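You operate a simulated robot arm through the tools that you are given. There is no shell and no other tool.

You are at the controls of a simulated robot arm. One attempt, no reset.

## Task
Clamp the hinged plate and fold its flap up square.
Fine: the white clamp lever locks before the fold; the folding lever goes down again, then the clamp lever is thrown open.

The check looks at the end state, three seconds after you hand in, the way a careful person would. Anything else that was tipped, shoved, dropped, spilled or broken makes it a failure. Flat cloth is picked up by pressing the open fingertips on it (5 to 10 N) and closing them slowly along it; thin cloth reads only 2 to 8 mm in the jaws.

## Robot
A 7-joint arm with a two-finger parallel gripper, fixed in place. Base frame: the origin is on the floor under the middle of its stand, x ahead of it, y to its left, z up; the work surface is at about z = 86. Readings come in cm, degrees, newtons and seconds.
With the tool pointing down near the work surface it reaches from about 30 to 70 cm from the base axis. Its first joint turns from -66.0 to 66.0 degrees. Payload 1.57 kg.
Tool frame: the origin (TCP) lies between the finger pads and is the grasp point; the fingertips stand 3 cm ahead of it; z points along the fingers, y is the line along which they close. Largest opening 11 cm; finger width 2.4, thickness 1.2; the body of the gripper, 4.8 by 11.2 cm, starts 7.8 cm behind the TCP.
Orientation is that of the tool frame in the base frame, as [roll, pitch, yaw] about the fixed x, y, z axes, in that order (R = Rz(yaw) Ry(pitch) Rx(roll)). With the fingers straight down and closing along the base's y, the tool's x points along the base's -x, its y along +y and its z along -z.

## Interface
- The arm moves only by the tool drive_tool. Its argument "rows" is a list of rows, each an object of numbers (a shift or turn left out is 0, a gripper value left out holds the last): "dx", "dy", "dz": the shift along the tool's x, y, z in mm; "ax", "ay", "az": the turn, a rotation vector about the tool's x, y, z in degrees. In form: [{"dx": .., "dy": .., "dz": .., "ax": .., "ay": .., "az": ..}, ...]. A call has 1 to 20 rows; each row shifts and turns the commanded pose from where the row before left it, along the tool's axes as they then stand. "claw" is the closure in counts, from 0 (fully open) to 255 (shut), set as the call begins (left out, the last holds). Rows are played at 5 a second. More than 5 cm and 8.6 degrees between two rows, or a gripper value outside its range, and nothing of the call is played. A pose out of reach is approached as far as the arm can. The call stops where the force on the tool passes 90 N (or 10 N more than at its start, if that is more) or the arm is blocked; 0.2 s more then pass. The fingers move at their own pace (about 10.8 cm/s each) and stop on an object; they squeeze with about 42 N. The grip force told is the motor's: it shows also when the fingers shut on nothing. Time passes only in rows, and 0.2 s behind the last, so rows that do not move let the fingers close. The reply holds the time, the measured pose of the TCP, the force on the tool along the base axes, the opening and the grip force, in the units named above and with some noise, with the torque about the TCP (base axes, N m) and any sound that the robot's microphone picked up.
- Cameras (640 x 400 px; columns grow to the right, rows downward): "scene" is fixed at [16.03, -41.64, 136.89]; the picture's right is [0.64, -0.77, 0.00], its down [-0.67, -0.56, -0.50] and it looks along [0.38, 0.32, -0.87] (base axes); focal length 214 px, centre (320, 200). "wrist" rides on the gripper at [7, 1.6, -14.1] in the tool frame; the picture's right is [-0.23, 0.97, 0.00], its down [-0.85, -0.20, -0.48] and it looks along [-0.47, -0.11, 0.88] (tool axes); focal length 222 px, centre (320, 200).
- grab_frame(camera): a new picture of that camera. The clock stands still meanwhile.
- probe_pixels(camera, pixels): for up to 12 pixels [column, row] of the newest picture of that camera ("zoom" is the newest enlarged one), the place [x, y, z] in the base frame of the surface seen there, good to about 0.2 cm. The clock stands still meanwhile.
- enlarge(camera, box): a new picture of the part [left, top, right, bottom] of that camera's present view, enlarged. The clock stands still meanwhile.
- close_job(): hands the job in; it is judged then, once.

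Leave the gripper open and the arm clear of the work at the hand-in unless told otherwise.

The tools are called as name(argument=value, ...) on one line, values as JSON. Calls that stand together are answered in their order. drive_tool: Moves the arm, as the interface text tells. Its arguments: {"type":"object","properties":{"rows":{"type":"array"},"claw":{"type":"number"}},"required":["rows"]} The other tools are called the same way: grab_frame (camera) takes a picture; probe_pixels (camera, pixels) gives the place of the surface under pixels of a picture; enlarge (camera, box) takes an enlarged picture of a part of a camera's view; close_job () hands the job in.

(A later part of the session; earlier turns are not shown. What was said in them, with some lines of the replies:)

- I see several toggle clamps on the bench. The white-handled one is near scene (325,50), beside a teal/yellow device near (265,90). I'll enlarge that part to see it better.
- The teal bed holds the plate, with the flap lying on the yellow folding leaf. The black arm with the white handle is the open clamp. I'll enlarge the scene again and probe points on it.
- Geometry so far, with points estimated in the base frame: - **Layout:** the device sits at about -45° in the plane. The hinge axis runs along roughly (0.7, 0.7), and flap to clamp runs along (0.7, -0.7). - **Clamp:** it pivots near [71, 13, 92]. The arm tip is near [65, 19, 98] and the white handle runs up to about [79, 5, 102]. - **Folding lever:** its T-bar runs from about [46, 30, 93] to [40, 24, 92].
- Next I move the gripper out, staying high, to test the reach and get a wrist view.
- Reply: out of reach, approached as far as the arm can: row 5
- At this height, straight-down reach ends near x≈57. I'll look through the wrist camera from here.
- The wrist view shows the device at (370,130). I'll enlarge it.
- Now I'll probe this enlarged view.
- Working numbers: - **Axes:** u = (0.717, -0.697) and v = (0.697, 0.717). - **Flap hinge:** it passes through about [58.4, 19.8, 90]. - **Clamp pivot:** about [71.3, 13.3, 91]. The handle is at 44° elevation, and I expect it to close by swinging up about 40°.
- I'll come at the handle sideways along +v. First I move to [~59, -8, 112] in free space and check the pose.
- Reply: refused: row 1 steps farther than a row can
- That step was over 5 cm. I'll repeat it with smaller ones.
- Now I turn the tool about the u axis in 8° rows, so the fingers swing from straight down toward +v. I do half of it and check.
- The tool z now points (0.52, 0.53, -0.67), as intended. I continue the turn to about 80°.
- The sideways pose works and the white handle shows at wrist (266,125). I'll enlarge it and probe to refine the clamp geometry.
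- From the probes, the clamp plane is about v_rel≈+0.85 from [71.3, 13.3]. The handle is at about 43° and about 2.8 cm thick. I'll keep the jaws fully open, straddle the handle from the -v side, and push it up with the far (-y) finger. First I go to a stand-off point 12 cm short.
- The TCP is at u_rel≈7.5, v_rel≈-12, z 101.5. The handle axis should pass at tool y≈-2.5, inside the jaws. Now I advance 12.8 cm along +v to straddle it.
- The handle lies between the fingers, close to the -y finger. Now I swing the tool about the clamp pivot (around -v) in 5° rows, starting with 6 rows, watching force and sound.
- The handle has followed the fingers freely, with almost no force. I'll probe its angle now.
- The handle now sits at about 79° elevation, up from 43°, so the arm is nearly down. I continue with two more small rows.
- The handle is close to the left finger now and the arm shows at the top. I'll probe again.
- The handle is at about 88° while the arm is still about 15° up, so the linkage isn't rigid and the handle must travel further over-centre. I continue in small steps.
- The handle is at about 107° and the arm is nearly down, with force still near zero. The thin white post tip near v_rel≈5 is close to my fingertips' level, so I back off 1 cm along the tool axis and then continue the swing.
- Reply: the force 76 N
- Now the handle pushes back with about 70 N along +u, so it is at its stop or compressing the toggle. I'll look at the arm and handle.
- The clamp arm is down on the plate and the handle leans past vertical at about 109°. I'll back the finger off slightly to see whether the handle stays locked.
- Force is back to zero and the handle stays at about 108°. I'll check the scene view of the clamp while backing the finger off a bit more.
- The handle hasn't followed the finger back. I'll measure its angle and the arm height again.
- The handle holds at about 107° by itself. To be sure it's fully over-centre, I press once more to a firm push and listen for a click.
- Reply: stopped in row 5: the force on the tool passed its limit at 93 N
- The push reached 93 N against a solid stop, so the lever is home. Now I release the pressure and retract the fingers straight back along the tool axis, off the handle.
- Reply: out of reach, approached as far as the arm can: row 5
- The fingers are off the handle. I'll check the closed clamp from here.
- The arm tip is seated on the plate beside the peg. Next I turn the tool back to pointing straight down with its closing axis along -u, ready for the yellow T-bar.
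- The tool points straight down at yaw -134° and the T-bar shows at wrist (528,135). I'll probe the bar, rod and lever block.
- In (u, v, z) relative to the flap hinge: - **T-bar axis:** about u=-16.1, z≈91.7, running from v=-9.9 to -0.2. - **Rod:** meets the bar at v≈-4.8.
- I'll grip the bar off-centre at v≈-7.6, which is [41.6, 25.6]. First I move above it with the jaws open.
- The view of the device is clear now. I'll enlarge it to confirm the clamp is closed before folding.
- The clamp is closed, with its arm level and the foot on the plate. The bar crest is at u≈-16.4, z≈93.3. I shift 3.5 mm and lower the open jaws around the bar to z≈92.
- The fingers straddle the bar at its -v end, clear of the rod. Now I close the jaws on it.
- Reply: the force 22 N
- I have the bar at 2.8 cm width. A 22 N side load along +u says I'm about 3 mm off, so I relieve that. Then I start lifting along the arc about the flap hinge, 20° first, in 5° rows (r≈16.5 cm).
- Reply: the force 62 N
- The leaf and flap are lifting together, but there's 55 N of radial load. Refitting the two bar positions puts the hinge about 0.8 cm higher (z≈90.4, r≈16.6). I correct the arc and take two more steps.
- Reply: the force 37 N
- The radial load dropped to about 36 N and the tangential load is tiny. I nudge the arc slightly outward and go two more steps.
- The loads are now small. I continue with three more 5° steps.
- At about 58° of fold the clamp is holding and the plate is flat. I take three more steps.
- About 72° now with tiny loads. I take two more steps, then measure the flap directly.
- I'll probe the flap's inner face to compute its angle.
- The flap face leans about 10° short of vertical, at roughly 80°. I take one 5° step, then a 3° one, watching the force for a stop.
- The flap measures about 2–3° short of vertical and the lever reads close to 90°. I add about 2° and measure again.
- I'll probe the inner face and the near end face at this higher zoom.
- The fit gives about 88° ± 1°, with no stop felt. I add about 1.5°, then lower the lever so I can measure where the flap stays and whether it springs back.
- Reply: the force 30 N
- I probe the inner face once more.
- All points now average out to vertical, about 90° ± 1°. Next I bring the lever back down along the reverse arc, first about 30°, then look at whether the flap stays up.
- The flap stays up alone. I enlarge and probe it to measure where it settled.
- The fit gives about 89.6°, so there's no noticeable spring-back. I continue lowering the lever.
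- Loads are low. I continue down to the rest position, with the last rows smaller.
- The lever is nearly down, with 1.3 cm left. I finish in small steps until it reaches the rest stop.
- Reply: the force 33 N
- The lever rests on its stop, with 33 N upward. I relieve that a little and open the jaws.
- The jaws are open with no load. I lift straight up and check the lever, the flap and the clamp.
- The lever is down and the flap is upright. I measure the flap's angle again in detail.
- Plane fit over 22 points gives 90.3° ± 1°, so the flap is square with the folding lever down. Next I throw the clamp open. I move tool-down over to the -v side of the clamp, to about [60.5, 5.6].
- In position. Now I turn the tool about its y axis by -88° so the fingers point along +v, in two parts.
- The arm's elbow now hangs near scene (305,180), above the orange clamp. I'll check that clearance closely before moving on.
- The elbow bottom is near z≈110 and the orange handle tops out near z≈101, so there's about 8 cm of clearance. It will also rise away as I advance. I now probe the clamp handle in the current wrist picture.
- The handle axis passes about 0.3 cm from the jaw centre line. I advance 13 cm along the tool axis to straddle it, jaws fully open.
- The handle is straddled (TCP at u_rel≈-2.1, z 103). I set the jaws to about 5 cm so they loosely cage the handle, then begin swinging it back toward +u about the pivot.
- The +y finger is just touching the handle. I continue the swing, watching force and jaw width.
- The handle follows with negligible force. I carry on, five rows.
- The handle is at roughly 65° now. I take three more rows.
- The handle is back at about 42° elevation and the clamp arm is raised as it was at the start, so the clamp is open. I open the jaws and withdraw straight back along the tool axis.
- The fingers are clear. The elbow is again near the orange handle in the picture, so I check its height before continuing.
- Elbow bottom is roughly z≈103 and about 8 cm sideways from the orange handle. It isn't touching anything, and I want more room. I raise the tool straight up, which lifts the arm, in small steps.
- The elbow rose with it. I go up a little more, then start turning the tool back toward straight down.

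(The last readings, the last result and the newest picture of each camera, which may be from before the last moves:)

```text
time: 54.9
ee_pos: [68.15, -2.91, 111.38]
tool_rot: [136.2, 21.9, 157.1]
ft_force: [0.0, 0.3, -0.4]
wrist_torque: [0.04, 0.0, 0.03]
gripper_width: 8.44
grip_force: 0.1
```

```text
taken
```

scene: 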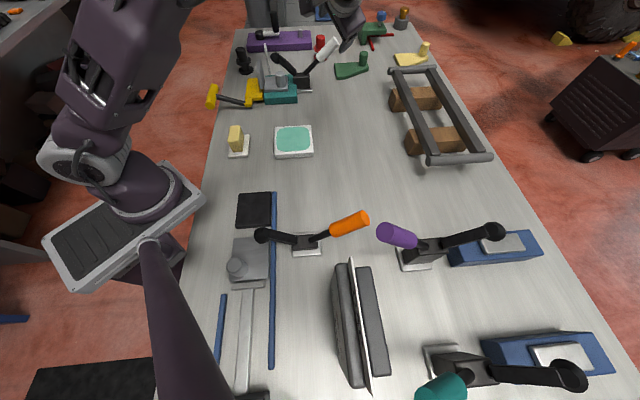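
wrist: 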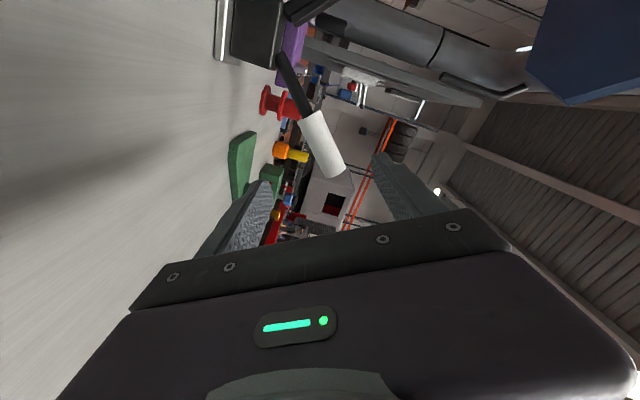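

The arm has unfolded upward and clear. I move back toward the base and up, then finish turning the tool to straight down.

drive_tool(rows=[{"dx": 21.9, "dy": 5.1, "dz": -22.2}, {"dx": 21.9, "dy": 5.1, "dz": -22.2}, {"dx": 21.9, "dy": 5.1, "dz": -22.2}, {"dx": 21.9, "dy": 5.1, "dz": -22.2}, {"ax": 6.94, "ay": 3.99}, {"ax": 6.94, "ay": 3.99}, {"ax": 6.94, "ay": 3.99}, {"ax": 6.94, "ay": 3.99}, {"ax": 6.94, "ay": 3.99}, {"ax": 6.94, "ay": 3.99}, {}], claw=0)

grab_frame(camera="scene")

grab_frame(camera="wrist")

```text
time: 57.3
ee_pos: [56.18, -2.92, 115.34]
tool_rot: [-179.9, 0.0, 166.0]
ft_force: [0.4, -0.4, 0.2]
wrist_torque: [-0.02, 0.01, -0.01]
gripper_width: 10.99
grip_force: 0.0
```

```text
taken
```

scene: 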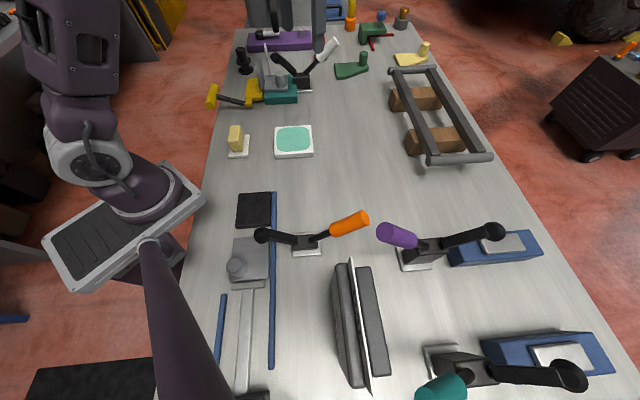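

```text
taken
```

wrist: 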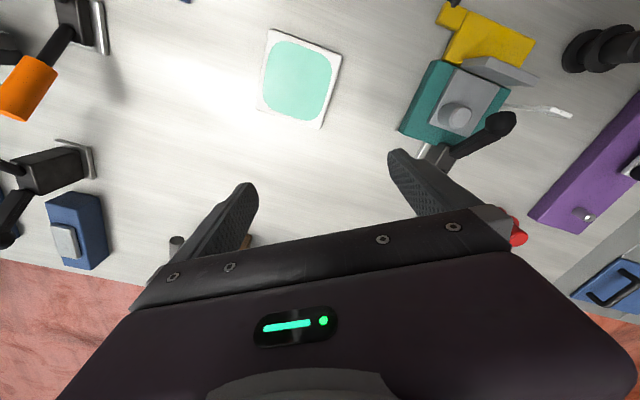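

Everything looks in place. I retreat toward the starting area, high above the bench, and do a final inspection.

drive_tool(rows=[{"dx": 41, "dy": 2.4, "dz": -12}, {"dx": 41, "dy": 2.4, "dz": -12}, {"dx": 41, "dy": 2.4, "dz": -12}, {"dx": 41, "dy": 2.4, "dz": -12}, {}])

enlarge(camera="scene", box=[190, 10, 350, 120])

grab_frame(camera="scene")

```text
time: 58.5
ee_pos: [40.54, 2.04, 120.14]
tool_rot: [180.0, -0.1, 166.0]
ft_force: [0.5, 0.5, 0.1]
wrist_torque: [-0.01, 0.01, 0.02]
gripper_width: 11.02
grip_force: 0.0
```

```text
3.64 times, centred on (270, 65) of scene
```

zoom: 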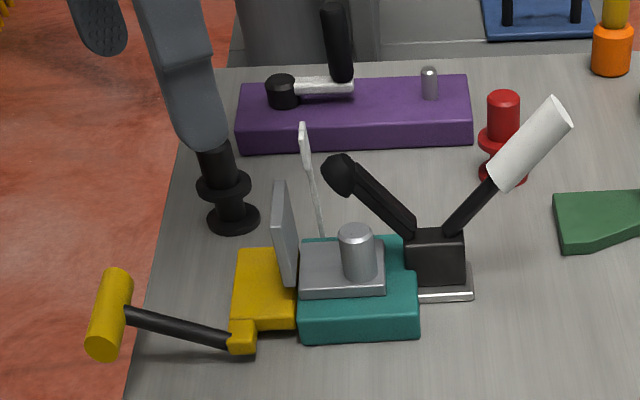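

```text
taken
```

scene: 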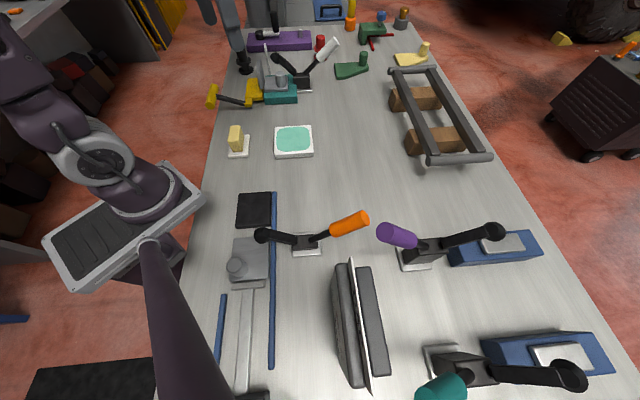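

The clamp is open, the lever is down and nothing else has moved. I'll take one last measurement of the flap, now that the clamp is released.

enlarge(camera="scene", box=[240, 55, 280, 95])

probe_pixels(camera="zoom", pixels=[[327, 90], [333, 140], [345, 190], [354, 220], [355, 260], [352, 310], [343, 270], [333, 230], [322, 195], [325, 150], [337, 165], [347, 240]])

probe_pixels(camera="zoom", pixels=[[330, 120], [342, 180], [350, 205], [357, 230], [354, 290], [348, 300], [338, 250], [327, 210], [330, 180], [340, 210], [375, 230], [370, 330]])

```text
10.00 times, centred on (260, 75) of scene
```

zoom: 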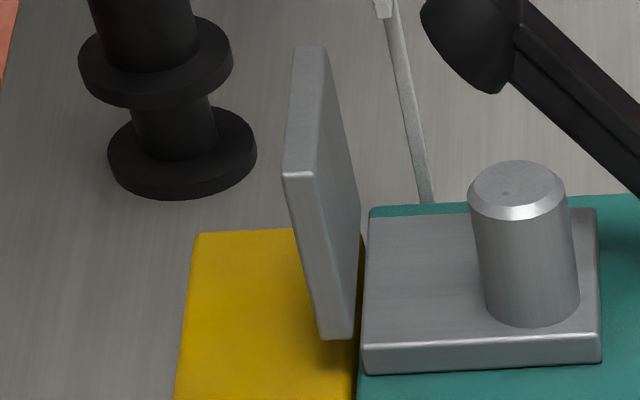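

```text
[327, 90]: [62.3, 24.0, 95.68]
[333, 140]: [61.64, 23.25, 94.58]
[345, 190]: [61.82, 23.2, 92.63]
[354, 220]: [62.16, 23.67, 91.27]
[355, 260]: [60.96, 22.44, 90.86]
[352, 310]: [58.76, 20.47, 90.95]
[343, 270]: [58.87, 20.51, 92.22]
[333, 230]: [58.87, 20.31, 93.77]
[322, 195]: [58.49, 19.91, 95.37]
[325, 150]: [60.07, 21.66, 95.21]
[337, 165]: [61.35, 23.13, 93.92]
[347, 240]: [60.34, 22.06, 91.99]
```

```text
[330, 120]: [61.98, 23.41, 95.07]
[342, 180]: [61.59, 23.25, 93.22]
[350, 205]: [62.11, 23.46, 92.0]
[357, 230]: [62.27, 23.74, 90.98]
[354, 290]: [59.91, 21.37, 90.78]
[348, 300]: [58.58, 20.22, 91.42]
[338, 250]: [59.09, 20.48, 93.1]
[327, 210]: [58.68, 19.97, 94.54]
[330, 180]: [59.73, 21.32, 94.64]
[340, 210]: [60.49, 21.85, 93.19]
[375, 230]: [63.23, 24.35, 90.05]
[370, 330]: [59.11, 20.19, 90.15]
```

The picture matches the one before the clamp was released. The face points still average to vertical (90° within about 1°), and the plate is flat and in place. The folding lever is down, the clamp is open, the gripper is open and the arm is clear, so I hand in.

close_job()

```text
The job is handed in.
```

The plate's flap is folded up square, and I've handed the job in; I haven't seen the check's verdict. At the last measurement, with the clamp already open, the flap stood at 90° to within about 1°.

- **Clamp before the fold:** I swung the white lever over to its end stop before folding. It held there when I let go and through the fold. The microphone reported no click, so I'm going by the solid stop rather than a sound.
- **Folding lever:** I brought it back down to its rest stop and let go. The flap stayed up, with no noticeable spring-back.
- **Clamp after the fold:** I then threw the white lever open. The lever and clamp arm are back at about their starting angles.
- **Surroundings:** nothing else looked moved in the final picture. The elbow passed within about 8 cm of the orange clamp but did not touch it.

The gripper is open and the arm is parked high, near where it started.
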